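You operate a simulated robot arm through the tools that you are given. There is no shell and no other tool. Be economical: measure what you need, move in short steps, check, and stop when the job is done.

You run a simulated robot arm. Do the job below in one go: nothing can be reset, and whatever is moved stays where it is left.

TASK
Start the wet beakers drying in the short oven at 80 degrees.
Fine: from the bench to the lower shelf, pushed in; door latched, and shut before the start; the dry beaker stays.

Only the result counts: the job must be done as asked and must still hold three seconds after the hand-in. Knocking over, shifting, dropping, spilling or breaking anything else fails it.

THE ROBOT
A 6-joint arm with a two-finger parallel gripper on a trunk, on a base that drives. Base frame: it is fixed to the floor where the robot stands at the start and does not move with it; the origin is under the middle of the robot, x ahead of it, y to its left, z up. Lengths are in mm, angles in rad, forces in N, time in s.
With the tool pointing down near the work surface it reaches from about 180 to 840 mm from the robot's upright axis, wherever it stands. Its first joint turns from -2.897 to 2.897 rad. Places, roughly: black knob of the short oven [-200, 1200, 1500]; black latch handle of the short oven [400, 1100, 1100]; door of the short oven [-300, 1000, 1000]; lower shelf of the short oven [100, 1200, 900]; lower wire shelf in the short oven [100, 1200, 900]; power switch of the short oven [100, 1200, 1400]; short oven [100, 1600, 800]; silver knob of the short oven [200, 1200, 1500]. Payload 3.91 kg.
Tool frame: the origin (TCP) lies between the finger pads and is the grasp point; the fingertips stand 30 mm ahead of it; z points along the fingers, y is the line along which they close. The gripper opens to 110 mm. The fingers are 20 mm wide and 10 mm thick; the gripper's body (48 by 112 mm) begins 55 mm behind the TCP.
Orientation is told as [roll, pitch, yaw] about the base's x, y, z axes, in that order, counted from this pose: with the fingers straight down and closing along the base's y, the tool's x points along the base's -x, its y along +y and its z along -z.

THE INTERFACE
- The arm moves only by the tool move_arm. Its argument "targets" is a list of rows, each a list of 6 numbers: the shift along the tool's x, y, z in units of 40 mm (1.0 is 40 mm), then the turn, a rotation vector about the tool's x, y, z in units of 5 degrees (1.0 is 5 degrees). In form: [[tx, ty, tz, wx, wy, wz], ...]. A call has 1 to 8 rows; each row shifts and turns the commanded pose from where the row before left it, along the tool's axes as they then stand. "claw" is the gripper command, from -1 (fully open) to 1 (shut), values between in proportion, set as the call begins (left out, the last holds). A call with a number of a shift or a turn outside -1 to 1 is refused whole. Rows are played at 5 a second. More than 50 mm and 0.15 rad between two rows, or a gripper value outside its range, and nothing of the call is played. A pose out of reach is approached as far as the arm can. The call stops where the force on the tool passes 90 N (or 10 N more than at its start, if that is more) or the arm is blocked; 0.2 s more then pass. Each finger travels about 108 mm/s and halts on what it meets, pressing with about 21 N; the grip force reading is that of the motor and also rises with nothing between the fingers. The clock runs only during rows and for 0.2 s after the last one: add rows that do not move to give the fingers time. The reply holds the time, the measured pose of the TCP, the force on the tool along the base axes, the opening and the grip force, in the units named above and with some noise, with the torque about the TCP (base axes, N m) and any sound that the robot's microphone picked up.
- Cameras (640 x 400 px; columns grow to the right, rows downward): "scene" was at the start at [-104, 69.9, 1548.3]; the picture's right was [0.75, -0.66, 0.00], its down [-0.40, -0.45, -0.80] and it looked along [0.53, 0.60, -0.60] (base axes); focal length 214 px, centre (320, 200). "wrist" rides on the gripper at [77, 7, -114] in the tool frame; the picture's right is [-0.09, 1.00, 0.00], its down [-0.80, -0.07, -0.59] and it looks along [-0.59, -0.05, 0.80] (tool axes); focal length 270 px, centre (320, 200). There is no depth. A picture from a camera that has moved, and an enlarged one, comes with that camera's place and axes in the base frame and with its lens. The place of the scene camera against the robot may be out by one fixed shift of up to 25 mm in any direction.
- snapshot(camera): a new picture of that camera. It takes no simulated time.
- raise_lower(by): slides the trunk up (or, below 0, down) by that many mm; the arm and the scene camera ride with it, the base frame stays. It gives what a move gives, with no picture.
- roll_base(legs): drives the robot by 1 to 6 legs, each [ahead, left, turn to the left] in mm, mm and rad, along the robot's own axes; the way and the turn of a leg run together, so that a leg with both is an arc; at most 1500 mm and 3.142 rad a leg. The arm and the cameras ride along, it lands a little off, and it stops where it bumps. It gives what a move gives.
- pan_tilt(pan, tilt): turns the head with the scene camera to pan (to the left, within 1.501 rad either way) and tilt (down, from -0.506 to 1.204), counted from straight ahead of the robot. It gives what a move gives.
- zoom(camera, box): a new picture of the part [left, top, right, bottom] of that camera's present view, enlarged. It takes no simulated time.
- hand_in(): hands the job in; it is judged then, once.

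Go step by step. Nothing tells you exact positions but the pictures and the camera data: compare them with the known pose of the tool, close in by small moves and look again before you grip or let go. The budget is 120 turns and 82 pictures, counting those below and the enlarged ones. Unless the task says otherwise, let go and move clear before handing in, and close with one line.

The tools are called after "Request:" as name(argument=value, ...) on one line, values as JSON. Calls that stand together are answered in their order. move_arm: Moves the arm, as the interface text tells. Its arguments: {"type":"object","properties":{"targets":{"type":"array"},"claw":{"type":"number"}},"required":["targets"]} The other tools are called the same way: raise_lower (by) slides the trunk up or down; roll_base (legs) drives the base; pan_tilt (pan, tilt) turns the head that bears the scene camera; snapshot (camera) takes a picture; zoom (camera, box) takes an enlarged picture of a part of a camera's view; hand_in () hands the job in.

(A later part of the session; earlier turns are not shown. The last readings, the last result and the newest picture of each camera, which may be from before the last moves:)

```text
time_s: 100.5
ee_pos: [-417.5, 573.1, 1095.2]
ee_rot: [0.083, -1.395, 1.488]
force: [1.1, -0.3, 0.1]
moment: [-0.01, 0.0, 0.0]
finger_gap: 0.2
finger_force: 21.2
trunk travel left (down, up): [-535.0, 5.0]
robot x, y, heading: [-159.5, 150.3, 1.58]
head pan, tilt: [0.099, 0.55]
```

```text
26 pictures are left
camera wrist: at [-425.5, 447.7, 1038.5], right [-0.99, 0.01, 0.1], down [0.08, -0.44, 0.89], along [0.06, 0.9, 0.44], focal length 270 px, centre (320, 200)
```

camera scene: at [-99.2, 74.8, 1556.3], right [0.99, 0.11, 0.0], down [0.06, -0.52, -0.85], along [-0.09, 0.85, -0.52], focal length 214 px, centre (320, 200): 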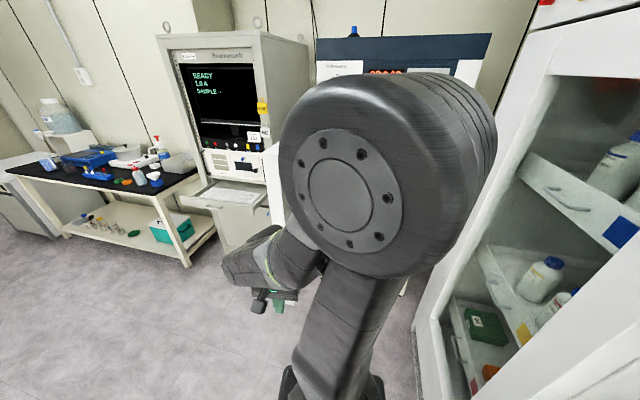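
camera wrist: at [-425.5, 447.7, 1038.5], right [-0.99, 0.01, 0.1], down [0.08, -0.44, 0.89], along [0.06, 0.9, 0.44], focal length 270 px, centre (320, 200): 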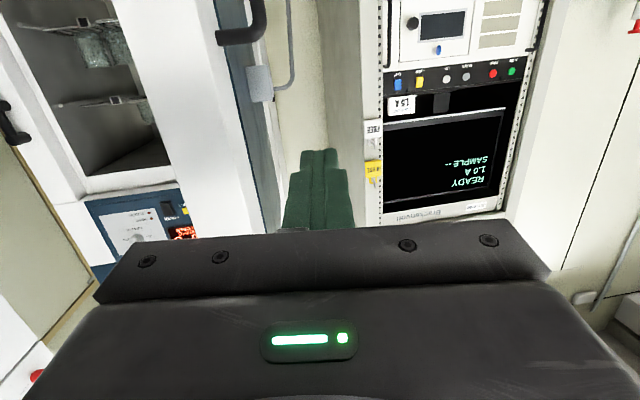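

Outer corner is at about (-343,668); the finger now lies well outside it. Drive ahead 115 mm so the fingertip overlaps the door's outer face by ~50 mm.

Request:
roll_base(legs=[[115, 0, 0]])

Request:
snapshot(camera="wrist")

Request:
pan_tilt(pan=0.3, tilt=0.6)

Request:
snapshot(camera="scene")

```text
time_s: 101.7
ee_pos: [-417.7, 692.4, 1093.7]
ee_rot: [0.085, -1.393, 1.488]
force: [-0.3, 0.9, 0.3]
moment: [-0.01, 0.03, 0.0]
finger_gap: 0.0
finger_force: 20.7
trunk travel left (down, up): [-535.0, 5.0]
robot x, y, heading: [-162.4, 267.5, 1.577]
head pan, tilt: [0.099, 0.55]
```

```text
25 pictures are left
camera wrist: at [-425.9, 565.9, 1038.2], right [-0.99, 0.02, 0.1], down [0.08, -0.44, 0.89], along [0.06, 0.9, 0.44], focal length 270 px, centre (320, 200)
```

wrist: 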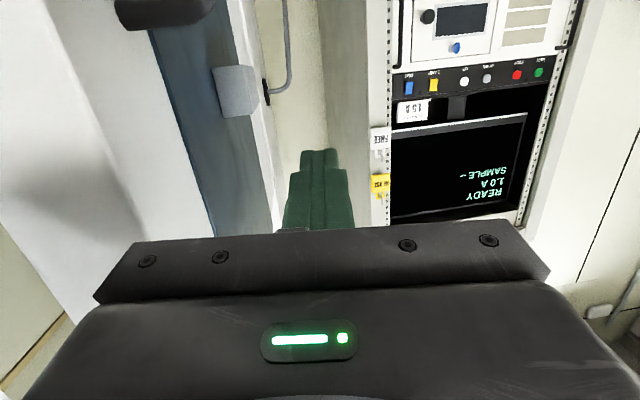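

```text
time_s: 102.5
ee_pos: [-417.8, 691.2, 1094.2]
ee_rot: [0.083, -1.395, 1.486]
force: [-0.1, -0.4, -0.3]
moment: [0.01, 0.0, -0.02]
finger_gap: 0.1
finger_force: 20.9
trunk travel left (down, up): [-535.0, 5.0]
robot x, y, heading: [-161.7, 267.9, 1.576]
head pan, tilt: [0.3, 0.6]
```

```text
24 pictures are left
camera scene: at [-178.3, 186.4, 1611.8], right [0.95, 0.3, 0.0], down [0.17, -0.54, -0.83], along [-0.25, 0.79, -0.56], focal length 214 px, centre (320, 200)
```

scene: 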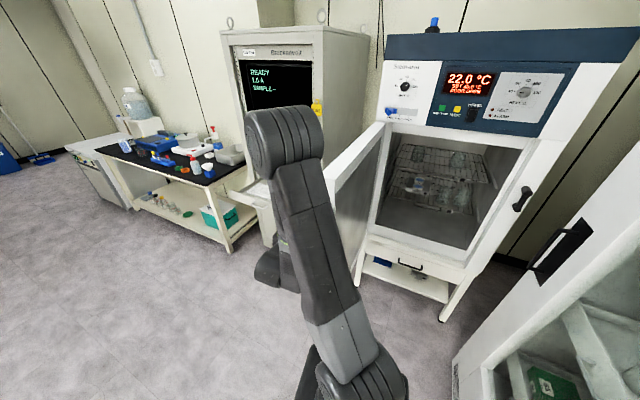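

The finger is outside the door with the outer face to its right. Sweep right to start closing the door along its arc.

Request:
move_arm(targets=[[-0.09, -0.9, 0, 0, 0, 0], [-0.05, -0.5, 0, 0, 0, 0], [-0.05, -0.5, 0, 0, 0, 0], [-0.05, -0.6, -0.08, 0, 0, 0], [-0.05, -0.6, -0.09, 0, 0, 0], [-0.05, -0.6, -0.08, 0, 0, 0], [-0.05, -0.6, -0.07, 0, 0, 0], [-0.05, -0.6, -0.04, 0, 0, 0]])

Request:
snapshot(camera="scene")

```text
time_s: 104.3
ee_pos: [-273.8, 688.8, 1172.2]
ee_rot: [0.057, -1.39, 1.514]
force: [-0.7, 1.0, 0.8]
moment: [0.0, -0.02, 0.01]
finger_gap: 0.0
finger_force: 21.1
out of reach, approached as far as the arm can: row 1, 2, 3, 4, 5, 6, 7, 8
trunk travel left (down, up): [-535.0, 5.0]
robot x, y, heading: [-161.7, 265.2, 1.579]
head pan, tilt: [0.3, 0.6]
```

```text
23 pictures are left
camera scene: at [-178.8, 187.1, 1611.8], right [0.95, 0.3, 0.0], down [0.17, -0.54, -0.82], along [-0.25, 0.79, -0.57], focal length 214 px, centre (320, 200)
```

scene: 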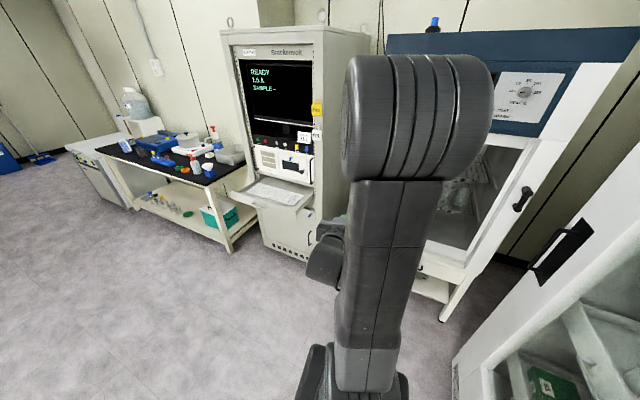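

The arm folded too tight there. I'll back the robot off and left, then re-extend the arm outside the door so it has room to sweep.

Request:
roll_base(legs=[[-160, 80, 0]])

Request:
move_arm(targets=[[0.2, 0, 0.8, 0, 0, 0], [0.2, 0, 0.8, 0, 0, 0], [0.2, 0, 0.8, 0, 0, 0], [0.25, 0, 0.8, 0, 0, 0]])

Request:
snapshot(camera="wrist")

Request:
snapshot(camera="scene")

```text
time_s: 105.8
ee_pos: [-352.2, 525.4, 1172.1]
ee_rot: [0.059, -1.392, 1.511]
force: [0.1, -0.6, -1.2]
moment: [-0.02, -0.02, -0.05]
finger_gap: 0.0
finger_force: 20.9
trunk travel left (down, up): [-535.0, 5.0]
robot x, y, heading: [-240.8, 108.5, 1.577]
head pan, tilt: [0.3, 0.6]
```

```text
time_s: 106.8
ee_pos: [-374.4, 630.2, 1143.0]
ee_rot: [0.015, -1.389, 1.547]
force: [-0.1, 0.2, -0.5]
moment: [0.01, 0.01, 0.02]
finger_gap: 0.1
finger_force: 20.8
out of reach, approached as far as the arm can: row 1, 2, 3, 4
trunk travel left (down, up): [-535.0, 5.0]
robot x, y, heading: [-245.3, 106.8, 1.584]
head pan, tilt: [0.3, 0.6]
```

```text
22 pictures are left
camera wrist: at [-382.9, 502.3, 1086.9], right [-1.0, 0.02, 0.09], down [0.07, -0.44, 0.9], along [0.06, 0.9, 0.44], focal length 270 px, centre (320, 200)
```

wrist: 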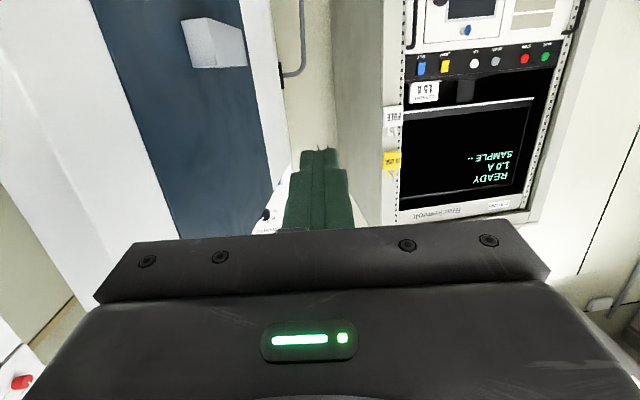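

```text
21 pictures are left
camera scene: at [-257.6, 27.0, 1611.9], right [0.95, 0.3, 0.0], down [0.17, -0.54, -0.82], along [-0.25, 0.79, -0.57], focal length 214 px, centre (320, 200)
```

scene: 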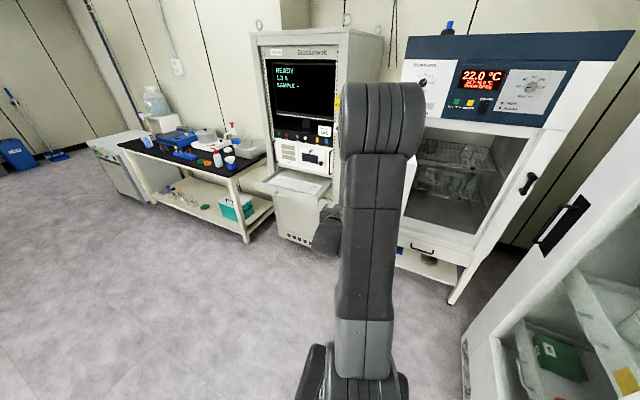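

The door has moved about 10°. The horizontal wrist is at its limit, so I'll pitch the tool down 25° while advancing beside the door.

Request:
move_arm(targets=[[-0.07, 0, 0.39, 0, 1, 0], [-0.1, 0, 0.386, 0, 1, 0], [-0.137, 0, 0.376, 0, 1, 0], [-0.17, 0, 0.363, 0, 1, 0], [-0.2, 0, 0.346, 0, 1, 0]])

Request:
move_arm(targets=[[0, -0.8, 0, 0, 0, 0], [0, -0.8, 0, 0, 0, 0], [0, -0.8, 0, 0, 0, 0], [0, -0.8, 0, 0, 0, 0], [0, -0.8, 0, 0, 0, 0]])

Request:
snapshot(camera="wrist")

```text
time_s: 108.0
ee_pos: [-375.8, 706.1, 1142.5]
ee_rot: [0.02, -0.957, 1.552]
force: [0.8, -0.4, 0.0]
moment: [-0.04, 0.0, 0.01]
finger_gap: 0.0
finger_force: 21.2
trunk travel left (down, up): [-535.0, 5.0]
robot x, y, heading: [-238.7, 106.5, 1.583]
head pan, tilt: [0.3, 0.6]
```

```text
time_s: 109.2
ee_pos: [-319.6, 704.0, 1138.5]
ee_rot: [0.009, -0.953, 1.554]
force: [-0.5, 0.2, 0.1]
moment: [-0.02, 0.01, -0.02]
finger_gap: 0.0
finger_force: 21.2
out of reach, approached as far as the arm can: row 2, 3, 4, 5
trunk travel left (down, up): [-535.0, 5.0]
robot x, y, heading: [-236.6, 106.3, 1.581]
head pan, tilt: [0.3, 0.6]
```

```text
20 pictures are left
camera wrist: at [-327.7, 566.2, 1141.5], right [-1.0, 0.06, 0.08], down [0.08, -0.02, 1.0], along [0.06, 1.0, 0.02], focal length 270 px, centre (320, 200)
```

wrist: 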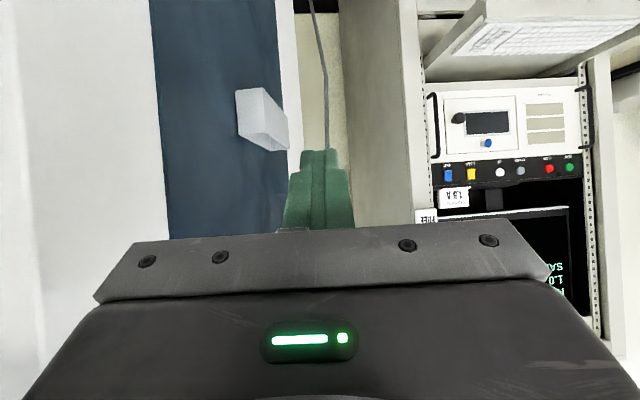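

The arm can't sweep right further in this posture, but the robot itself can: with the finger beside the door, I back 20 mm and drive the base to the right, pushing the door.

Request:
roll_base(legs=[[-20, 0, 0], [0, -235, 0]])

Request:
snapshot(camera="wrist")

```text
time_s: 111.3
ee_pos: [-81.6, 685.5, 1138.9]
ee_rot: [0.011, -0.951, 1.553]
force: [0.2, -0.1, -0.5]
moment: [-0.02, -0.01, 0.01]
finger_gap: 0.0
finger_force: 21.1
trunk travel left (down, up): [-535.0, 5.0]
robot x, y, heading: [-7.1, 87.0, 1.578]
head pan, tilt: [0.3, 0.6]
```

```text
19 pictures are left
camera wrist: at [-90.2, 548.3, 1141.6], right [-1.0, 0.06, 0.08], down [0.08, -0.02, 1.0], along [0.06, 1.0, 0.02], focal length 270 px, centre (320, 200)
```

wrist: 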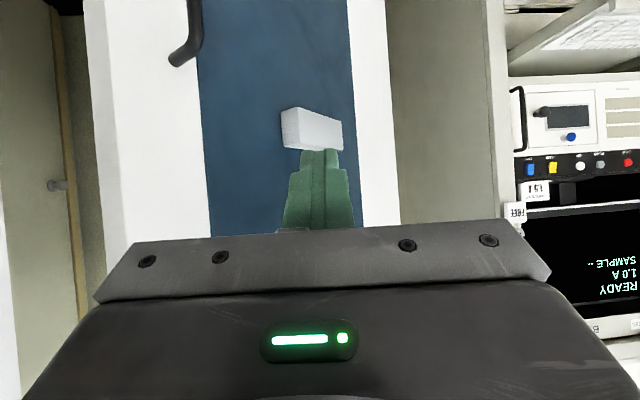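

The door has swung on to about 40° open. Turn the robot right 0.2 rad and drive ahead to push it most of the way shut.

Request:
roll_base(legs=[[0, 0, -0.2], [230, 25, 0]])

Request:
pan_tilt(pan=0.2, tilt=0.5)

Request:
snapshot(camera="scene")

Request:
snapshot(camera="wrist")

```text
time_s: 113.8
ee_pos: [52.2, 924.6, 1138.5]
ee_rot: [0.01, -0.952, 1.36]
force: [-0.3, 0.7, 0.8]
moment: [-0.01, -0.01, 0.02]
finger_gap: 0.1
finger_force: 20.9
trunk travel left (down, up): [-535.0, 5.0]
robot x, y, heading: [11.2, 321.4, 1.389]
head pan, tilt: [0.3, 0.6]
```

```text
time_s: 114.5
ee_pos: [53.1, 923.7, 1139.2]
ee_rot: [0.008, -0.953, 1.361]
force: [-0.9, -0.3, -0.6]
moment: [-0.01, -0.03, -0.03]
finger_gap: 0.1
finger_force: 20.4
trunk travel left (down, up): [-535.0, 5.0]
robot x, y, heading: [18.1, 321.6, 1.392]
head pan, tilt: [0.201, 0.499]
```

```text
18 pictures are left
camera scene: at [-7.9, 250.8, 1620.9], right [1.0, 0.02, 0.0], down [0.01, -0.48, -0.88], along [-0.02, 0.88, -0.48], focal length 214 px, centre (320, 200)
```

scene: 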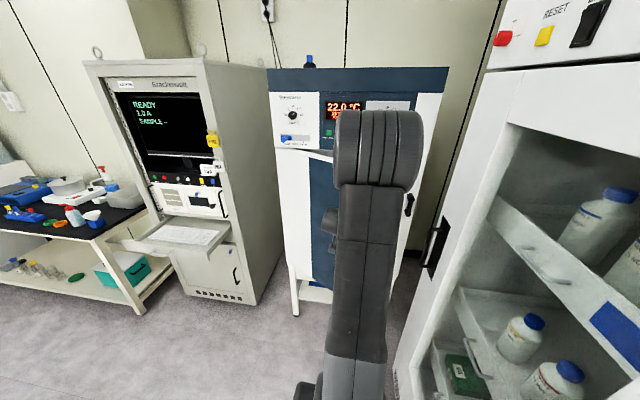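

```text
17 pictures are left
camera wrist: at [17.8, 790.1, 1141.4], right [-0.97, 0.25, 0.08], down [0.07, -0.04, 1.0], along [0.25, 0.97, 0.02], focal length 270 px, centre (320, 200)
```

wrist: 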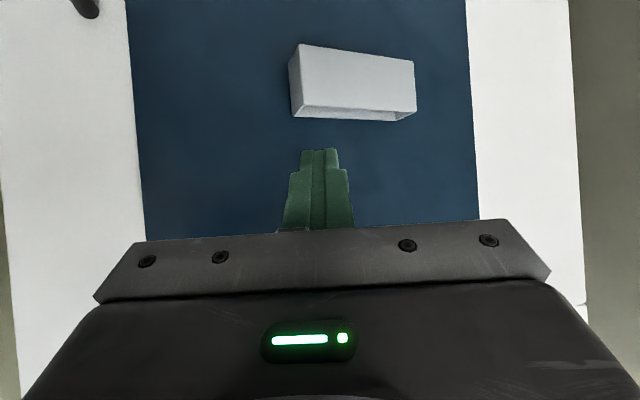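

Door is nearly shut. Push on with the arm slowly until it seats.

Request:
move_arm(targets=[[-0.29, 0, 0.41, 0, 0, 0], [-0.29, 0, 0.41, 0, 0, 0], [-0.29, 0, 0.41, 0, 0, 0], [-0.29, 0, 0.41, 0, 0, 0], [-0.29, 0, 0.41, 0, 0, 0]])

Request:
move_arm(targets=[[-0.2, 0, 0.28, 0, 0, 0], [-0.2, 0, 0.28, 0, 0, 0]])

Request:
snapshot(camera="scene")

```text
time_s: 115.7
ee_pos: [71.8, 1024.2, 1136.9]
ee_rot: [0.008, -0.954, 1.36]
force: [-0.4, -0.7, -0.4]
moment: [-0.05, -0.01, 0.02]
finger_gap: 0.3
finger_force: 20.7
trunk travel left (down, up): [-535.0, 5.0]
robot x, y, heading: [15.9, 321.5, 1.387]
head pan, tilt: [0.201, 0.499]
```

```text
time_s: 116.3
ee_pos: [77.1, 1050.7, 1138.1]
ee_rot: [0.01, -0.952, 1.362]
force: [0.7, -0.8, -0.4]
moment: [-0.01, 0.02, -0.03]
finger_gap: 0.0
finger_force: 20.7
trunk travel left (down, up): [-535.0, 5.0]
robot x, y, heading: [18.7, 320.9, 1.384]
head pan, tilt: [0.201, 0.499]
```

```text
16 pictures are left
camera scene: at [-7.8, 251.3, 1620.9], right [1.0, 0.02, 0.0], down [0.01, -0.48, -0.88], along [-0.02, 0.88, -0.48], focal length 214 px, centre (320, 200)
```

scene: 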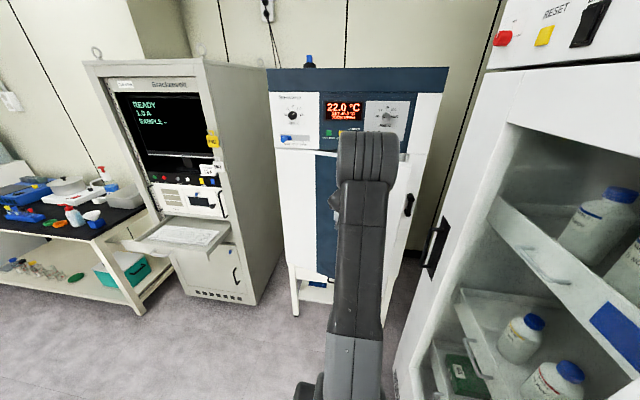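

Request:
move_arm(targets=[[-0.2, 0, 0.28, 0, 0, 0], [-0.2, 0, 0.28, 0, 0, 0], [-0.2, 0, 0.28, 0, 0, 0]])

Request:
move_arm(targets=[[-0.15, 0, 0.2, 0, 0, 0], [-0.15, 0, 0.2, 0, 0, 0], [-0.15, 0, 0.2, 0, 0, 0]])

Request:
zoom(camera="scene", box=[260, 60, 460, 240])

```text
time_s: 117.1
ee_pos: [86.9, 1091.1, 1138.7]
ee_rot: [0.01, -0.952, 1.361]
force: [0.0, -0.1, -0.4]
moment: [0.02, 0.0, 0.0]
finger_gap: 0.2
finger_force: 20.7
trunk travel left (down, up): [-535.0, 5.0]
robot x, y, heading: [16.3, 321.6, 1.388]
head pan, tilt: [0.201, 0.499]
```

```text
time_s: 117.9
ee_pos: [93.1, 1120.4, 1140.0]
ee_rot: [0.008, -0.953, 1.361]
force: [-0.2, -0.4, 0.2]
moment: [0.0, 0.01, 0.0]
finger_gap: 0.0
finger_force: 20.9
trunk travel left (down, up): [-535.0, 5.0]
robot x, y, heading: [12.7, 323.2, 1.39]
head pan, tilt: [0.201, 0.499]
```

```text
2.22 times, centred on (360, 150) of scene
camera zoom: at [-8.0, 251.0, 1620.9], right [1.0, 0.02, 0.0], down [0.01, -0.48, -0.88], along [-0.02, 0.88, -0.48], focal length 477 px, centre (231, 311)
```

zoom: 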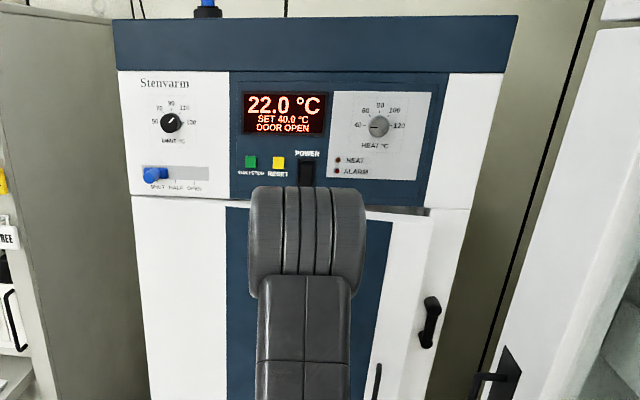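

Request:
move_arm(targets=[[-0.15, 0, 0.2, 0, 0, 0], [-0.15, 0, 0.2, 0, 0, 0], [-0.15, 0, 0.2, 0, 0, 0], [-0.15, 0, 0.2, 0, 0, 0]])

Request:
move_arm(targets=[[-0.1, 0, 0.14, 0, 0, 0], [-0.1, 0, 0.14, 0, 0, 0], [-0.1, 0, 0.14, 0, 0, 0]])

Request:
zoom(camera="scene", box=[260, 80, 460, 260])

```text
time_s: 118.9
ee_pos: [101.0, 1159.6, 1140.8]
ee_rot: [0.006, -0.954, 1.362]
force: [0.5, -0.2, 0.4]
moment: [-0.01, 0.03, -0.01]
finger_gap: 0.0
finger_force: 20.9
trunk travel left (down, up): [-535.0, 5.0]
robot x, y, heading: [15.7, 322.3, 1.39]
head pan, tilt: [0.201, 0.499]
```

```text
time_s: 119.7
ee_pos: [106.6, 1179.3, 1140.9]
ee_rot: [0.011, -0.953, 1.362]
force: [0.3, -0.2, -0.5]
moment: [0.01, 0.01, -0.03]
finger_gap: 0.2
finger_force: 21.1
trunk travel left (down, up): [-535.0, 5.0]
robot x, y, heading: [16.9, 319.7, 1.39]
head pan, tilt: [0.201, 0.499]
```

```text
2.22 times, centred on (360, 170) of scene
camera zoom: at [-7.8, 251.0, 1620.9], right [1.0, 0.02, 0.0], down [0.01, -0.48, -0.88], along [-0.02, 0.88, -0.48], focal length 477 px, centre (231, 267)
```

zoom: 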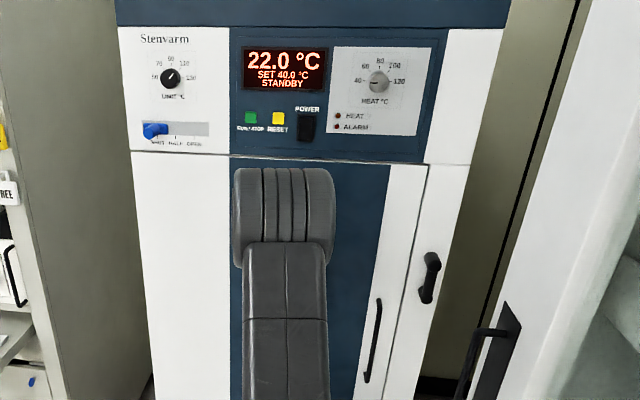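

The display switched to STANDBY: the door is shut. Press a touch more, then inspect the latch handle closely.

Request:
move_arm(targets=[[-0.1, 0, 0.14, 0, 0, 0], [-0.1, 0, 0.14, 0, 0, 0]])

Request:
zoom(camera="scene", box=[420, 170, 480, 230])

```text
time_s: 120.3
ee_pos: [105.9, 1187.3, 1142.2]
ee_rot: [0.006, -0.951, 1.361]
force: [-5.9, -32.7, -4.7]
moment: [-0.47, -0.02, 0.03]
finger_gap: 0.4
finger_force: 20.9
trunk travel left (down, up): [-535.0, 5.0]
robot x, y, heading: [16.8, 321.8, 1.389]
head pan, tilt: [0.201, 0.499]
```

```text
6.67 times, centred on (450, 200) of scene
camera zoom: at [-8.8, 245.1, 1620.5], right [1.0, 0.02, 0.0], down [0.01, -0.48, -0.88], along [-0.02, 0.88, -0.48], focal length 1430 px, centre (-547, 200)
```

zoom: 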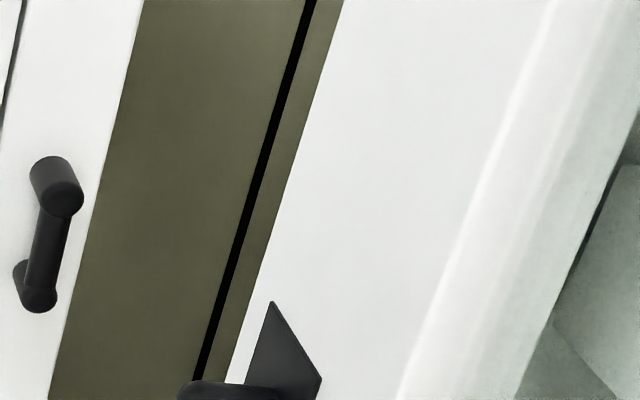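

The door is firmly seated (33 N). The latch lever hangs down from a pivot near (395,1125,1145), end ≈(391,·,1064). Back off, shift the robot left, then swing the tool to the right.

Request:
move_arm(targets=[[0.58, 0, -0.81, 0, 0, 0], [0.58, 0, -0.81, 0, 0, 0]])

Request:
roll_base(legs=[[0, 110, 0]])

Request:
move_arm(targets=[[0.2, -0.9, -0.3, 0, 0, 0], [0.2, -0.9, -0.3, 0, 0, 0], [0.2, -0.9, -0.3, 0, 0, 0], [0.2, -0.9, -0.3, 0, 0, 0], [0.2, -0.9, -0.3, 0, 0, 0], [0, -1, 0, 0, 0, 0], [0, -1, 0, 0, 0, 0], [0, -1, 0, 0, 0, 0]])

Request:
snapshot(camera="wrist")

```text
time_s: 120.9
ee_pos: [90.8, 1112.7, 1140.4]
ee_rot: [0.013, -0.952, 1.358]
force: [0.4, 0.1, 0.0]
moment: [0.0, 0.0, 0.03]
finger_gap: 0.0
finger_force: 20.5
trunk travel left (down, up): [-535.0, 5.0]
robot x, y, heading: [14.8, 320.5, 1.388]
head pan, tilt: [0.201, 0.499]
```

```text
time_s: 122.1
ee_pos: [-15.9, 1134.1, 1139.4]
ee_rot: [0.005, -0.952, 1.361]
force: [0.2, -0.3, -0.5]
moment: [0.02, -0.04, -0.04]
finger_gap: 0.0
finger_force: 21.9
trunk travel left (down, up): [-535.0, 5.0]
robot x, y, heading: [-92.5, 341.6, 1.386]
head pan, tilt: [0.201, 0.499]
```

```text
time_s: 123.9
ee_pos: [25.1, 1107.9, 1140.4]
ee_rot: [0.006, -0.949, 1.361]
force: [-0.2, -0.3, 0.8]
moment: [-0.01, 0.0, -0.02]
finger_gap: 0.0
finger_force: 21.0
out of reach, approached as far as the arm can: row 2, 3, 4, 5, 6, 7, 8
trunk travel left (down, up): [-535.0, 5.0]
robot x, y, heading: [-90.3, 342.2, 1.389]
head pan, tilt: [0.201, 0.499]
```

```text
12 pictures are left
camera wrist: at [-10.2, 973.9, 1143.5], right [-0.96, 0.25, 0.08], down [0.07, -0.03, 1.0], along [0.25, 0.97, 0.02], focal length 270 px, centre (320, 200)
```

wrist: 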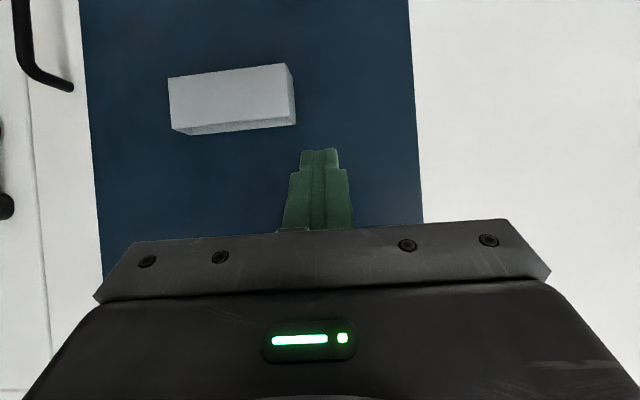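

The arm's wrist limits sideways motion, so I'll turn the whole robot toward the handle instead.

Request:
roll_base(legs=[[-30, -108, 0], [30, 0, -0.289]])

Request:
snapshot(camera="wrist")

```text
time_s: 126.0
ee_pos: [346.9, 1024.2, 1140.7]
ee_rot: [0.008, -0.951, 1.074]
force: [0.3, 0.4, 0.0]
moment: [0.01, 0.03, -0.03]
finger_gap: 0.0
finger_force: 20.9
trunk travel left (down, up): [-535.0, 5.0]
robot x, y, heading: [21.1, 320.5, 1.099]
head pan, tilt: [0.201, 0.499]
```

```text
11 pictures are left
camera wrist: at [274.6, 905.4, 1143.4], right [-0.85, 0.52, 0.08], down [0.06, -0.05, 1.0], along [0.52, 0.86, 0.02], focal length 270 px, centre (320, 200)
```

wrist: 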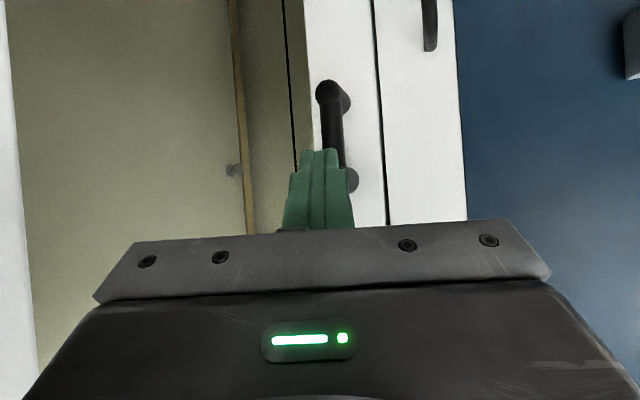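

The handle is right ahead but the finger hides one end. Raise the tool 45 mm and zoom to see which end is the pivot.

Request:
move_arm(targets=[[-0.46, 0, -0.33, 0, 0, 0], [-0.46, 0, -0.33, 0, 0, 0]])

Request:
zoom(camera="wrist", box=[260, 0, 420, 160])

```text
time_s: 126.6
ee_pos: [348.4, 1034.4, 1178.5]
ee_rot: [-0.002, -0.988, 1.075]
force: [0.2, -0.8, 0.2]
moment: [0.01, -0.03, 0.05]
finger_gap: 0.3
finger_force: 21.3
out of reach, approached as far as the arm can: row 1, 2
trunk travel left (down, up): [-535.0, 5.0]
robot x, y, heading: [20.0, 319.3, 1.1]
head pan, tilt: [0.201, 0.499]
```

```text
2.50 times, centred on (340, 80) of wrist
camera zoom: at [276.4, 915.6, 1176.4], right [-0.85, 0.52, 0.07], down [0.04, -0.08, 1.0], along [0.52, 0.85, 0.05], focal length 676 px, centre (270, 500)
```

zoom: 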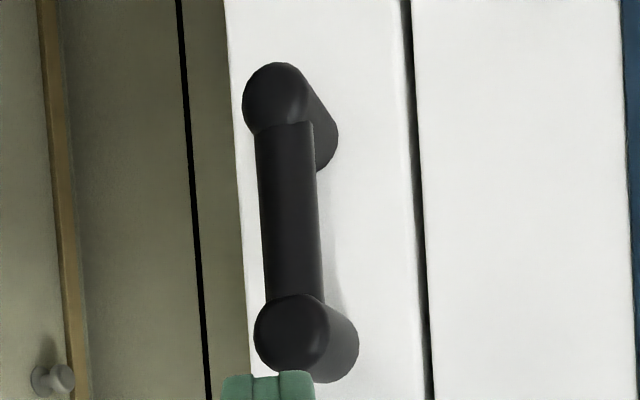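

The hub (thicker end) is on top at about (386,1119,1131), the free end hangs at z≈1051. Plan: bring the finger to the right of the free end and swing it left over the door seam. First lower the tool and shift right.

Request:
move_arm(targets=[[0.81, 0, 0.58, 0, 0, 0], [0.81, 0, 0.58, 0, 0, 0], [0.75, 0, 0.53, 0, 0, 0]])

Request:
roll_base(legs=[[0, -30, 0]])

```text
time_s: 127.4
ee_pos: [327.1, 1044.9, 1061.6]
ee_rot: [0.001, -0.948, 1.068]
force: [0.2, -0.3, -0.9]
moment: [0.01, 0.04, 0.04]
finger_gap: 0.0
finger_force: 21.1
out of reach, approached as far as the arm can: row 2, 3
trunk travel left (down, up): [-535.0, 5.0]
robot x, y, heading: [18.2, 323.4, 1.094]
head pan, tilt: [0.201, 0.499]
```

```text
time_s: 128.2
ee_pos: [353.6, 1030.0, 1062.2]
ee_rot: [0.0, -0.95, 1.073]
force: [1.1, -0.1, 0.7]
moment: [0.01, -0.01, 0.01]
finger_gap: 0.0
finger_force: 21.1
trunk travel left (down, up): [-535.0, 5.0]
robot x, y, heading: [48.9, 310.0, 1.098]
head pan, tilt: [0.201, 0.499]
```

Request:
roll_base(legs=[[0, 0, -0.025]])

Request:
snapshot(camera="wrist")

```text
time_s: 129.0
ee_pos: [370.2, 1022.1, 1062.3]
ee_rot: [-0.003, -0.948, 1.049]
force: [-0.4, 0.9, -0.1]
moment: [-0.01, 0.0, -0.02]
finger_gap: 0.1
finger_force: 20.3
trunk travel left (down, up): [-535.0, 5.0]
robot x, y, heading: [45.5, 304.2, 1.078]
head pan, tilt: [0.201, 0.499]
```

```text
9 pictures are left
camera wrist: at [295.6, 906.3, 1065.0], right [-0.84, 0.54, 0.07], down [0.05, -0.05, 1.0], along [0.55, 0.84, 0.01], focal length 270 px, centre (320, 200)
```

wrist: 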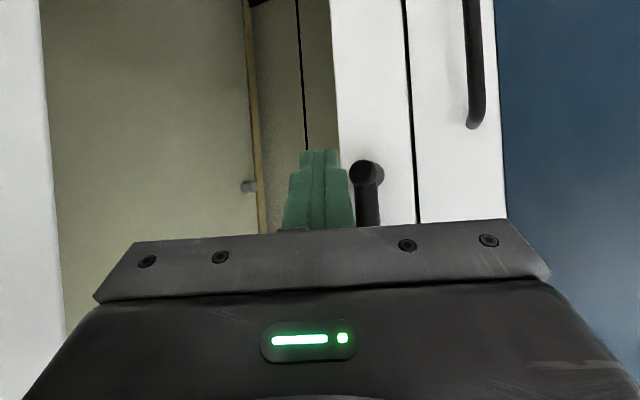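

The lever's free end is just left of the finger's line of advance. Drive ahead 107 mm so the finger passes its right side.

Request:
roll_base(legs=[[107, 0, 0]])

Request:
snapshot(camera="wrist")

```text
time_s: 129.9
ee_pos: [401.3, 1015.6, 1061.6]
ee_rot: [-0.002, -0.95, 1.007]
force: [-0.4, 0.0, 0.5]
moment: [0.0, 0.05, 0.01]
finger_gap: 0.0
finger_force: 20.9
trunk travel left (down, up): [-535.0, 5.0]
robot x, y, heading: [49.7, 316.1, 1.032]
head pan, tilt: [0.201, 0.499]
stopped in leg 1: the robot was blocked; the commanded pose is now the measured one
```

```text
8 pictures are left
camera wrist: at [321.4, 903.0, 1064.9], right [-0.81, 0.58, 0.07], down [0.05, -0.05, 1.0], along [0.58, 0.82, 0.01], focal length 270 px, centre (320, 200)
```

wrist: 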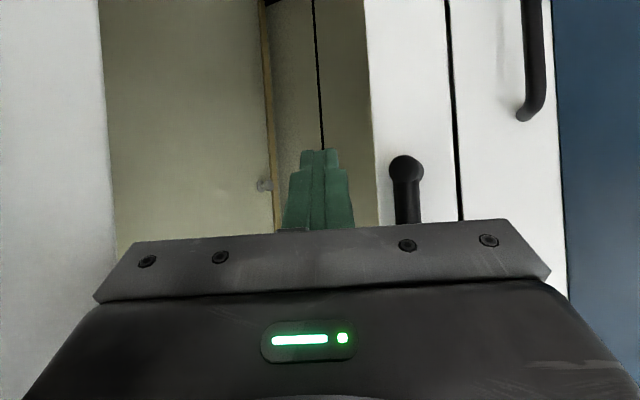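

The base bumped near the freezer, so I'll approach from further left: shift the robot left, turn a bit right, then advance again.

Request:
roll_base(legs=[[-20, 114, 0], [0, 0, -0.089]])

```text
time_s: 131.6
ee_pos: [354.6, 1023.7, 1061.1]
ee_rot: [-0.002, -0.945, 0.919]
force: [0.2, 0.3, 0.0]
moment: [0.01, -0.02, 0.02]
finger_gap: 0.3
finger_force: 20.3
trunk travel left (down, up): [-535.0, 5.0]
robot x, y, heading: [-55.9, 359.6, 0.942]
head pan, tilt: [0.201, 0.499]
```

Request:
roll_base(legs=[[70, 0, 0]])

Request:
snapshot(camera="wrist")

```text
time_s: 132.6
ee_pos: [394.3, 1079.8, 1060.6]
ee_rot: [-0.002, -0.946, 0.92]
force: [-0.4, 0.3, -0.4]
moment: [-0.01, 0.0, 0.04]
finger_gap: 0.0
finger_force: 20.8
trunk travel left (down, up): [-535.0, 5.0]
robot x, y, heading: [-16.0, 414.8, 0.941]
head pan, tilt: [0.201, 0.499]
```

```text
7 pictures are left
camera wrist: at [305.4, 975.2, 1064.1], right [-0.76, 0.65, 0.07], down [0.05, -0.05, 1.0], along [0.65, 0.76, 0.01], focal length 270 px, centre (320, 200)
```

wrist: 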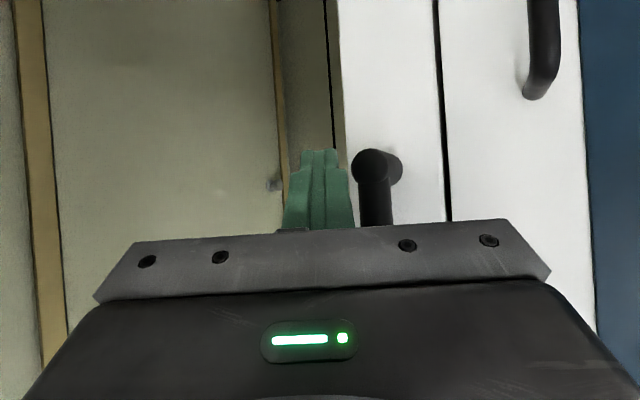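

Finger is clear on the right side of the lever. Advance the last 47 mm and start swinging the free end left.

Request:
roll_base(legs=[[47, 0, 0]])

Request:
move_arm(targets=[[0.11, 0.25, -0.153, 0, 0, 0], [0.11, 0.25, -0.153, 0, 0, 0], [0.14, 0.25, -0.13, 0, 0, 0], [0.14, 0.25, -0.13, 0, 0, 0]])

```text
time_s: 133.5
ee_pos: [422.7, 1118.1, 1060.5]
ee_rot: [-0.001, -0.946, 0.92]
force: [-0.3, 0.0, -0.3]
moment: [-0.01, 0.04, -0.03]
finger_gap: 0.1
finger_force: 20.7
trunk travel left (down, up): [-535.0, 5.0]
robot x, y, heading: [10.5, 452.6, 0.943]
head pan, tilt: [0.201, 0.499]
```

```text
time_s: 134.5
ee_pos: [371.9, 1116.3, 1059.4]
ee_rot: [-0.001, -0.948, 0.92]
force: [0.8, -1.7, 1.2]
moment: [0.0, 0.0, -0.02]
finger_gap: 0.0
finger_force: 20.5
trunk travel left (down, up): [-535.0, 5.0]
robot x, y, heading: [8.6, 449.8, 0.946]
head pan, tilt: [0.201, 0.499]
```

Request:
move_arm(targets=[[0.036, 0.358, -0.307, 0, 0, 0], [-0.074, 0.338, -0.368, 0, 0, 0], [-0.179, 0.239, -0.35, 0, 0, 0], [-0.277, 0.199, -0.384, 0, 0, 0]])

Request:
snapshot(camera="wrist")

```text
time_s: 135.5
ee_pos: [313.5, 1118.2, 1105.1]
ee_rot: [-0.001, -0.947, 0.921]
force: [0.6, 0.7, -0.1]
moment: [0.03, 0.01, -0.01]
finger_gap: 0.1
finger_force: 21.2
trunk travel left (down, up): [-535.0, 5.0]
robot x, y, heading: [11.7, 450.6, 0.94]
head pan, tilt: [0.201, 0.499]
```

```text
6 pictures are left
camera wrist: at [224.2, 1013.2, 1110.1], right [-0.76, 0.65, 0.07], down [0.05, -0.05, 1.0], along [0.65, 0.76, 0.01], focal length 270 px, centre (320, 200)
```

wrist: 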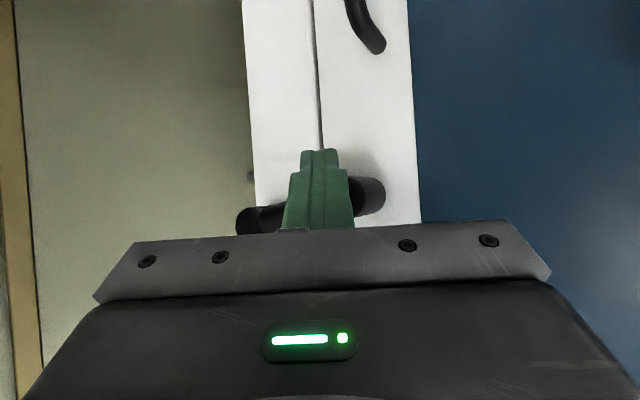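

The lever has swung across the seam, just short of horizontal. Push further up until it stops.

Request:
move_arm(targets=[[-0.12, 0.03, -0.1, 0, 0, 0], [-0.12, 0.02, -0.1, 0, 0, 0], [-0.12, 0.02, -0.1, 0, 0, 0]])

Request:
move_arm(targets=[[-0.12, 0, -0.087, 0, 0, 0]])

```text
time_s: 136.3
ee_pos: [311.0, 1118.6, 1124.0]
ee_rot: [-0.003, -0.945, 0.92]
force: [-1.1, -2.7, -3.2]
moment: [-0.14, 0.03, 0.03]
finger_gap: 0.0
finger_force: 20.8
trunk travel left (down, up): [-535.0, 5.0]
robot x, y, heading: [8.1, 453.0, 0.946]
head pan, tilt: [0.201, 0.499]
```

```text
time_s: 136.7
ee_pos: [311.4, 1118.6, 1125.1]
ee_rot: [-0.005, -0.939, 0.923]
force: [-4.0, -7.1, -25.8]
moment: [-0.63, 0.16, 0.02]
finger_gap: 0.0
finger_force: 21.0
trunk travel left (down, up): [-535.0, 5.0]
robot x, y, heading: [7.6, 452.9, 0.939]
head pan, tilt: [0.201, 0.499]
```

The lever is at its end stop (horizontal across the seam): latched. Ease off, back away, and turn toward the control panel.

Request:
move_arm(targets=[[0.25, 0, 0.18, 0, 0, 0], [0.1, 0, 0.07, 0, 0, 0]])

Request:
roll_base(legs=[[-170, 0, 0], [0, 0, 0.36]])

Request:
move_arm(targets=[[-1, 0, 0, 0, -1, 0], [-1, 0, 0, 0, -1, 0], [-1, 0, 0, 0, -1, 0], [-1, 0, 0, 0, -1, 0], [-1, 0, 0, 0, -1, 0], [-1, 0, 0, 0, -1, 0], [-1, 0, 0, 0, -1, 0], [-1, 0, 0, 0, 0, 0]], claw=-0.3)

```text
time_s: 137.3
ee_pos: [312.2, 1119.5, 1116.2]
ee_rot: [0.0, -0.948, 0.918]
force: [-0.7, -0.9, 1.4]
moment: [-0.02, 0.05, 0.02]
finger_gap: 0.0
finger_force: 21.5
trunk travel left (down, up): [-535.0, 5.0]
robot x, y, heading: [8.9, 450.9, 0.949]
head pan, tilt: [0.201, 0.499]
```

```text
time_s: 139.9
ee_pos: [-43.6, 1047.7, 1115.0]
ee_rot: [-0.001, -0.949, 1.287]
force: [0.4, 0.2, 0.2]
moment: [-0.01, 0.05, 0.02]
finger_gap: 0.0
finger_force: 21.2
trunk travel left (down, up): [-535.0, 5.0]
robot x, y, heading: [-87.8, 315.3, 1.311]
head pan, tilt: [0.201, 0.499]
```

```text
time_s: 141.7
ee_pos: [-17.7, 1142.7, 1412.7]
ee_rot: [-0.065, -1.558, 1.349]
force: [-0.3, 0.3, -0.7]
moment: [-0.01, 0.02, -0.02]
finger_gap: 71.4
finger_force: 0.2
trunk travel left (down, up): [-535.0, 5.0]
robot x, y, heading: [-91.7, 314.5, 1.306]
head pan, tilt: [0.201, 0.499]
```

The tool now points at the panel at z≈1413 without trouble. Shift the robot right and move the arm toward the silver knob, then look.

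Request:
roll_base(legs=[[14, -106, 0]])

Request:
move_arm(targets=[[-0.75, -1, 0, 0, 0, 0], [-0.75, -1, 0, 0, 0, 0], [-0.5, -1, 0, 0, 0, 0]])

Request:
snapshot(camera="wrist")

```text
time_s: 142.8
ee_pos: [87.8, 1129.8, 1412.5]
ee_rot: [-0.021, -1.558, 1.304]
force: [0.6, 0.0, 0.5]
moment: [0.05, -0.01, 0.05]
finger_gap: 71.4
finger_force: 0.0
trunk travel left (down, up): [-535.0, 5.0]
robot x, y, heading: [15.2, 304.1, 1.305]
head pan, tilt: [0.201, 0.499]
```

```text
time_s: 143.6
ee_pos: [192.0, 1101.1, 1485.1]
ee_rot: [-0.14, -1.557, 1.421]
force: [-0.4, -0.1, -0.3]
moment: [0.01, 0.02, -0.01]
finger_gap: 71.4
finger_force: 0.2
out of reach, approached as far as the arm can: row 3
trunk travel left (down, up): [-535.0, 5.0]
robot x, y, heading: [16.2, 303.5, 1.31]
head pan, tilt: [0.201, 0.499]
```

```text
5 pictures are left
camera wrist: at [152.5, 991.1, 1409.5], right [-0.95, 0.29, 0.09], down [-0.1, -0.58, 0.81], along [0.28, 0.76, 0.58], focal length 270 px, centre (320, 200)
```

wrist: 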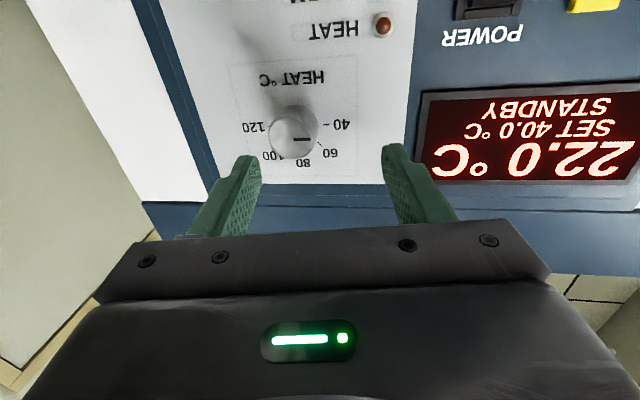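

The knob sits between the fingers: centre ≈(234,1172,1488), set to 40. Turn the robot slightly right for alignment, then check pose before advancing.

Request:
roll_base(legs=[[0, 0, -0.034]])

Request:
move_arm(targets=[[-0.08, 0, 0, 0, 0, 0], [0, 0, 0, 0, 0, 0]])

```text
time_s: 144.4
ee_pos: [219.1, 1093.7, 1486.2]
ee_rot: [-0.079, -1.556, 1.327]
force: [-0.7, 0.1, 0.2]
moment: [0.05, 0.05, -0.01]
finger_gap: 71.6
finger_force: 0.1
trunk travel left (down, up): [-535.0, 5.0]
robot x, y, heading: [15.9, 305.5, 1.271]
head pan, tilt: [0.201, 0.499]
```

```text
time_s: 145.0
ee_pos: [219.4, 1093.6, 1488.9]
ee_rot: [-0.1, -1.557, 1.345]
force: [-0.1, 0.6, 1.0]
moment: [0.02, -0.01, -0.02]
finger_gap: 71.2
finger_force: 0.1
trunk travel left (down, up): [-535.0, 5.0]
robot x, y, heading: [10.4, 301.7, 1.277]
head pan, tilt: [0.201, 0.499]
```

Request:
roll_base(legs=[[56, 9, 0]])

Request:
zoom(camera="wrist", box=[160, 0, 480, 200])

```text
time_s: 146.0
ee_pos: [226.7, 1151.9, 1488.1]
ee_rot: [-0.095, -1.556, 1.34]
force: [-0.1, 0.3, -1.1]
moment: [0.0, 0.03, -0.01]
finger_gap: 71.4
finger_force: 0.1
trunk travel left (down, up): [-535.0, 5.0]
robot x, y, heading: [20.8, 359.4, 1.273]
head pan, tilt: [0.201, 0.499]
```

```text
2.00 times, centred on (320, 100) of wrist
camera zoom: at [184.1, 1043.7, 1412.1], right [-0.94, 0.32, 0.09], down [-0.12, -0.57, 0.81], along [0.31, 0.75, 0.58], focal length 541 px, centre (320, 400)
```

zoom: 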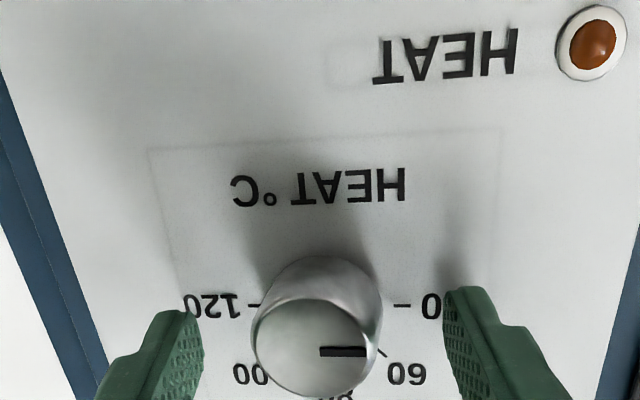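

Fingers straddle the knob well, overlapping by ~16 mm. Close and turn clockwise in steps.

Request:
move_arm(targets=[[0, 0, 0, 0, 0, 0], [0, 0, 0, 0, 0, 0], [0, 0, 0, 0, 0, 0]], claw=1)

Request:
move_arm(targets=[[0, 0, 0, 0, 0, 1], [0, 0, 0, 0, 0, 1], [0, 0, 0, 0, 0, 1], [0, 0, 0, 0, 0, 1], [0, 0, 0, 0, 0, 1], [0, 0, 0, 0, 0, 1], [0, 0, 0, 0, 0, 1], [0, 0, 0, 0, 0, 1]])

```text
time_s: 146.8
ee_pos: [228.5, 1149.6, 1489.6]
ee_rot: [-0.062, -1.556, 1.308]
force: [1.1, -2.4, -0.7]
moment: [0.07, 0.04, 0.49]
finger_gap: 38.2
finger_force: 45.2
trunk travel left (down, up): [-535.0, 5.0]
robot x, y, heading: [22.4, 357.7, 1.268]
head pan, tilt: [0.201, 0.499]
```

```text
time_s: 148.6
ee_pos: [229.0, 1149.1, 1489.0]
ee_rot: [1.545, -0.87, -0.305]
force: [1.9, -11.6, -8.4]
moment: [-0.82, 0.14, 1.01]
finger_gap: 37.7
finger_force: 45.1
trunk travel left (down, up): [-535.0, 5.0]
robot x, y, heading: [17.1, 358.9, 1.274]
head pan, tilt: [0.201, 0.499]
```

Request:
move_arm(targets=[[0, 0, 0, 0, 0, 1], [0, 0, 0, 0, 0, 1], [0, 0, 0, 0, 0, 1], [0, 0, 0, 0, 0, 1], [0, 0, 0, 0, 0, 1], [0, 0, 0, 0, 0, 1], [0, 0, 0, 0, 0, 1], [0, 0, 0, 0, 0, 1]])

Request:
move_arm(targets=[[0, 0, 0, 0, 0, 1], [0, 0, 0, 0, 0, 1]])

Request:
zoom(camera="wrist", box=[0, 0, 640, 400])

```text
time_s: 150.4
ee_pos: [234.4, 1158.5, 1489.2]
ee_rot: [1.524, -0.188, -0.328]
force: [4.6, -12.1, -11.6]
moment: [0.84, -0.12, -1.22]
finger_gap: 37.0
finger_force: 45.6
out of reach, approached as far as the arm can: row 3, 5, 7
trunk travel left (down, up): [-535.0, 5.0]
robot x, y, heading: [20.3, 361.9, 1.267]
head pan, tilt: [0.201, 0.499]
stopped in row 8: the force on the tool passed its limit at 93 N (the readings are from after the stop); the commanded pose is now the measured one
```

```text
time_s: 151.0
ee_pos: [234.0, 1158.0, 1489.9]
ee_rot: [1.514, -0.014, -0.332]
force: [6.2, -30.7, -34.2]
moment: [0.38, -0.09, -0.26]
finger_gap: 36.7
finger_force: 45.5
trunk travel left (down, up): [-535.0, 5.0]
robot x, y, heading: [24.4, 359.9, 1.274]
head pan, tilt: [0.201, 0.499]
```

```text
1.00 times, centred on (320, 200) of wrist (not enlarged: the box is as wide or as high as the picture)
camera zoom: at [123.9, 1076.3, 1500.3], right [0.09, 0.03, 1.0], down [0.56, -0.83, -0.03], along [0.82, 0.56, -0.09], focal length 270 px, centre (320, 200)
```

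zoom: 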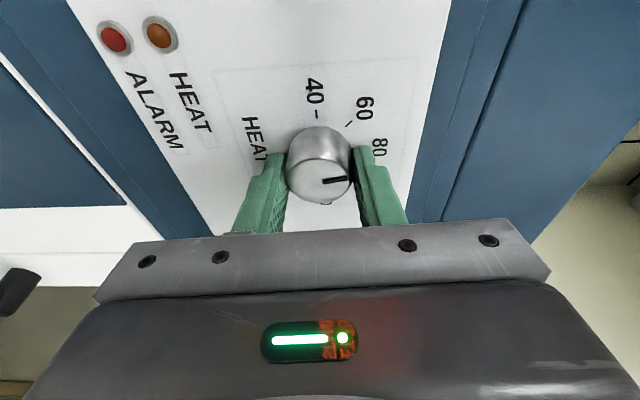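

The pointer is close to 80. I'll release, back away, and move toward the RUN/STOP button (≈(10,1222,1422)), where the wrist camera can also read the display.

Request:
move_arm(targets=[[0, 0, 0, 0, 0, 0], [0, 0, 0, 0, 0, 0], [0, 0, 0, 0, 0, 0]], claw=-0.3)

Request:
roll_base(legs=[[-80, 0, 0]])

Request:
move_arm(targets=[[0, -0.55, 0, 0, 0, 0], [0, -0.55, 0, 0, 0, 0], [0, -0.55, 0, 0, 0, 0]])

```text
time_s: 151.8
ee_pos: [226.8, 1159.9, 1494.2]
ee_rot: [1.524, -0.018, -0.326]
force: [-3.0, -6.7, 2.3]
moment: [0.36, -0.13, 0.13]
finger_gap: 72.1
finger_force: 1.0
trunk travel left (down, up): [-535.0, 5.0]
robot x, y, heading: [21.1, 359.7, 1.273]
head pan, tilt: [0.201, 0.499]
```

```text
time_s: 152.8
ee_pos: [205.2, 1083.5, 1493.4]
ee_rot: [1.523, -0.019, -0.329]
force: [-0.5, -0.3, 0.2]
moment: [-0.02, 0.03, -0.01]
finger_gap: 71.5
finger_force: 0.0
trunk travel left (down, up): [-535.0, 5.0]
robot x, y, heading: [-0.4, 284.7, 1.266]
head pan, tilt: [0.201, 0.499]
```

```text
time_s: 153.6
ee_pos: [215.1, 1107.0, 1472.3]
ee_rot: [1.51, -0.016, -0.329]
force: [-0.5, 0.3, -0.3]
moment: [0.01, 0.0, 0.0]
finger_gap: 71.4
finger_force: 0.1
out of reach, approached as far as the arm can: row 1, 2, 3
trunk travel left (down, up): [-535.0, 5.0]
robot x, y, heading: [-1.3, 281.5, 1.273]
head pan, tilt: [0.201, 0.499]
```

Rotate the wrist back and close the fingers, then lower.

Request:
move_arm(targets=[[0, 0, -0.5, 0, 0, -1], [0, 0, -0.5, 0, 0, -1], [0, 0, -0.2, 0, 0, -1], [0, 0, 0, 0, 0, -1], [0, 0, 0, 0, 0, -1], [0, 0, 0, 0, 0, -1], [0, 0, 0, 0, 0, -1], [0, 0, 0, 0, 0, -1]], claw=1)

Request:
move_arm(targets=[[0, 0, 0, 0, 0, -1], [0, 0, 0, 0, 0, -1], [0, 0, 0, 0, 0, -1], [0, 0, 0, 0, 0, -1], [0, 0, 0, 0, 0, -1], [0, 0, 0, 0, 0, -1], [0, 0, 0, 0, 0, -1], [0, 0, 0, 0, 0, -1]])

Request:
move_arm(targets=[[0.6, 0, 0, 0, 0, -1], [0.6, 0, 0, 0, 0, -1], [0.5, 0, 0, 0, 0, 0]])

```text
time_s: 155.4
ee_pos: [201.3, 1069.5, 1487.3]
ee_rot: [1.505, -0.716, -0.286]
force: [-0.3, 0.9, -0.2]
moment: [-0.02, 0.0, 0.01]
finger_gap: 0.0
finger_force: 21.4
out of reach, approached as far as the arm can: row 1, 2
trunk travel left (down, up): [-535.0, 5.0]
robot x, y, heading: [-6.6, 281.7, 1.273]
head pan, tilt: [0.201, 0.499]
```

```text
time_s: 157.2
ee_pos: [202.6, 1068.2, 1488.1]
ee_rot: [1.257, -1.407, -0.022]
force: [0.4, 0.1, 0.7]
moment: [0.04, 0.02, 0.01]
finger_gap: 0.0
finger_force: 21.5
trunk travel left (down, up): [-535.0, 5.0]
robot x, y, heading: [-5.7, 280.3, 1.272]
head pan, tilt: [0.201, 0.499]
```

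```text
time_s: 158.0
ee_pos: [193.2, 1067.7, 1419.9]
ee_rot: [-0.318, -1.515, 1.552]
force: [0.7, -0.5, -0.2]
moment: [-0.01, 0.04, -0.01]
finger_gap: 0.0
finger_force: 21.2
out of reach, approached as far as the arm can: row 3
trunk travel left (down, up): [-535.0, 5.0]
robot x, y, heading: [-2.3, 281.3, 1.274]
head pan, tilt: [0.201, 0.499]
```

Request:
roll_base(legs=[[-14, 224, 0]])

Request:
snapshot(camera="wrist")

```text
time_s: 159.8
ee_pos: [-28.8, 1120.6, 1419.4]
ee_rot: [-0.327, -1.515, 1.562]
force: [-0.8, 0.5, 0.1]
moment: [0.0, -0.02, 0.01]
finger_gap: 0.1
finger_force: 21.0
trunk travel left (down, up): [-535.0, 5.0]
robot x, y, heading: [-223.6, 332.5, 1.272]
head pan, tilt: [0.201, 0.499]
```

```text
2 pictures are left
camera wrist: at [-72.6, 1011.1, 1347.6], right [-0.94, 0.33, 0.07], down [-0.13, -0.54, 0.83], along [0.32, 0.77, 0.55], focal length 270 px, centre (320, 200)
```

wrist: 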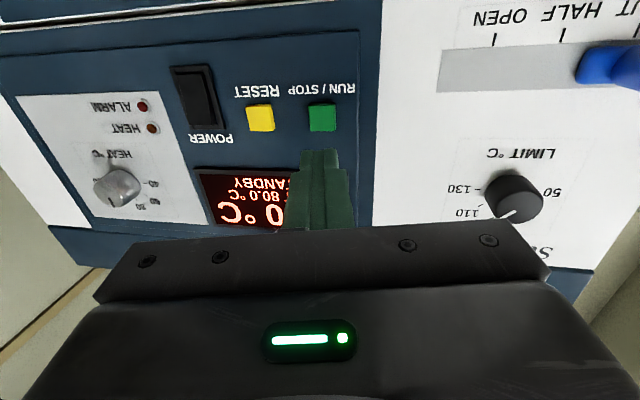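

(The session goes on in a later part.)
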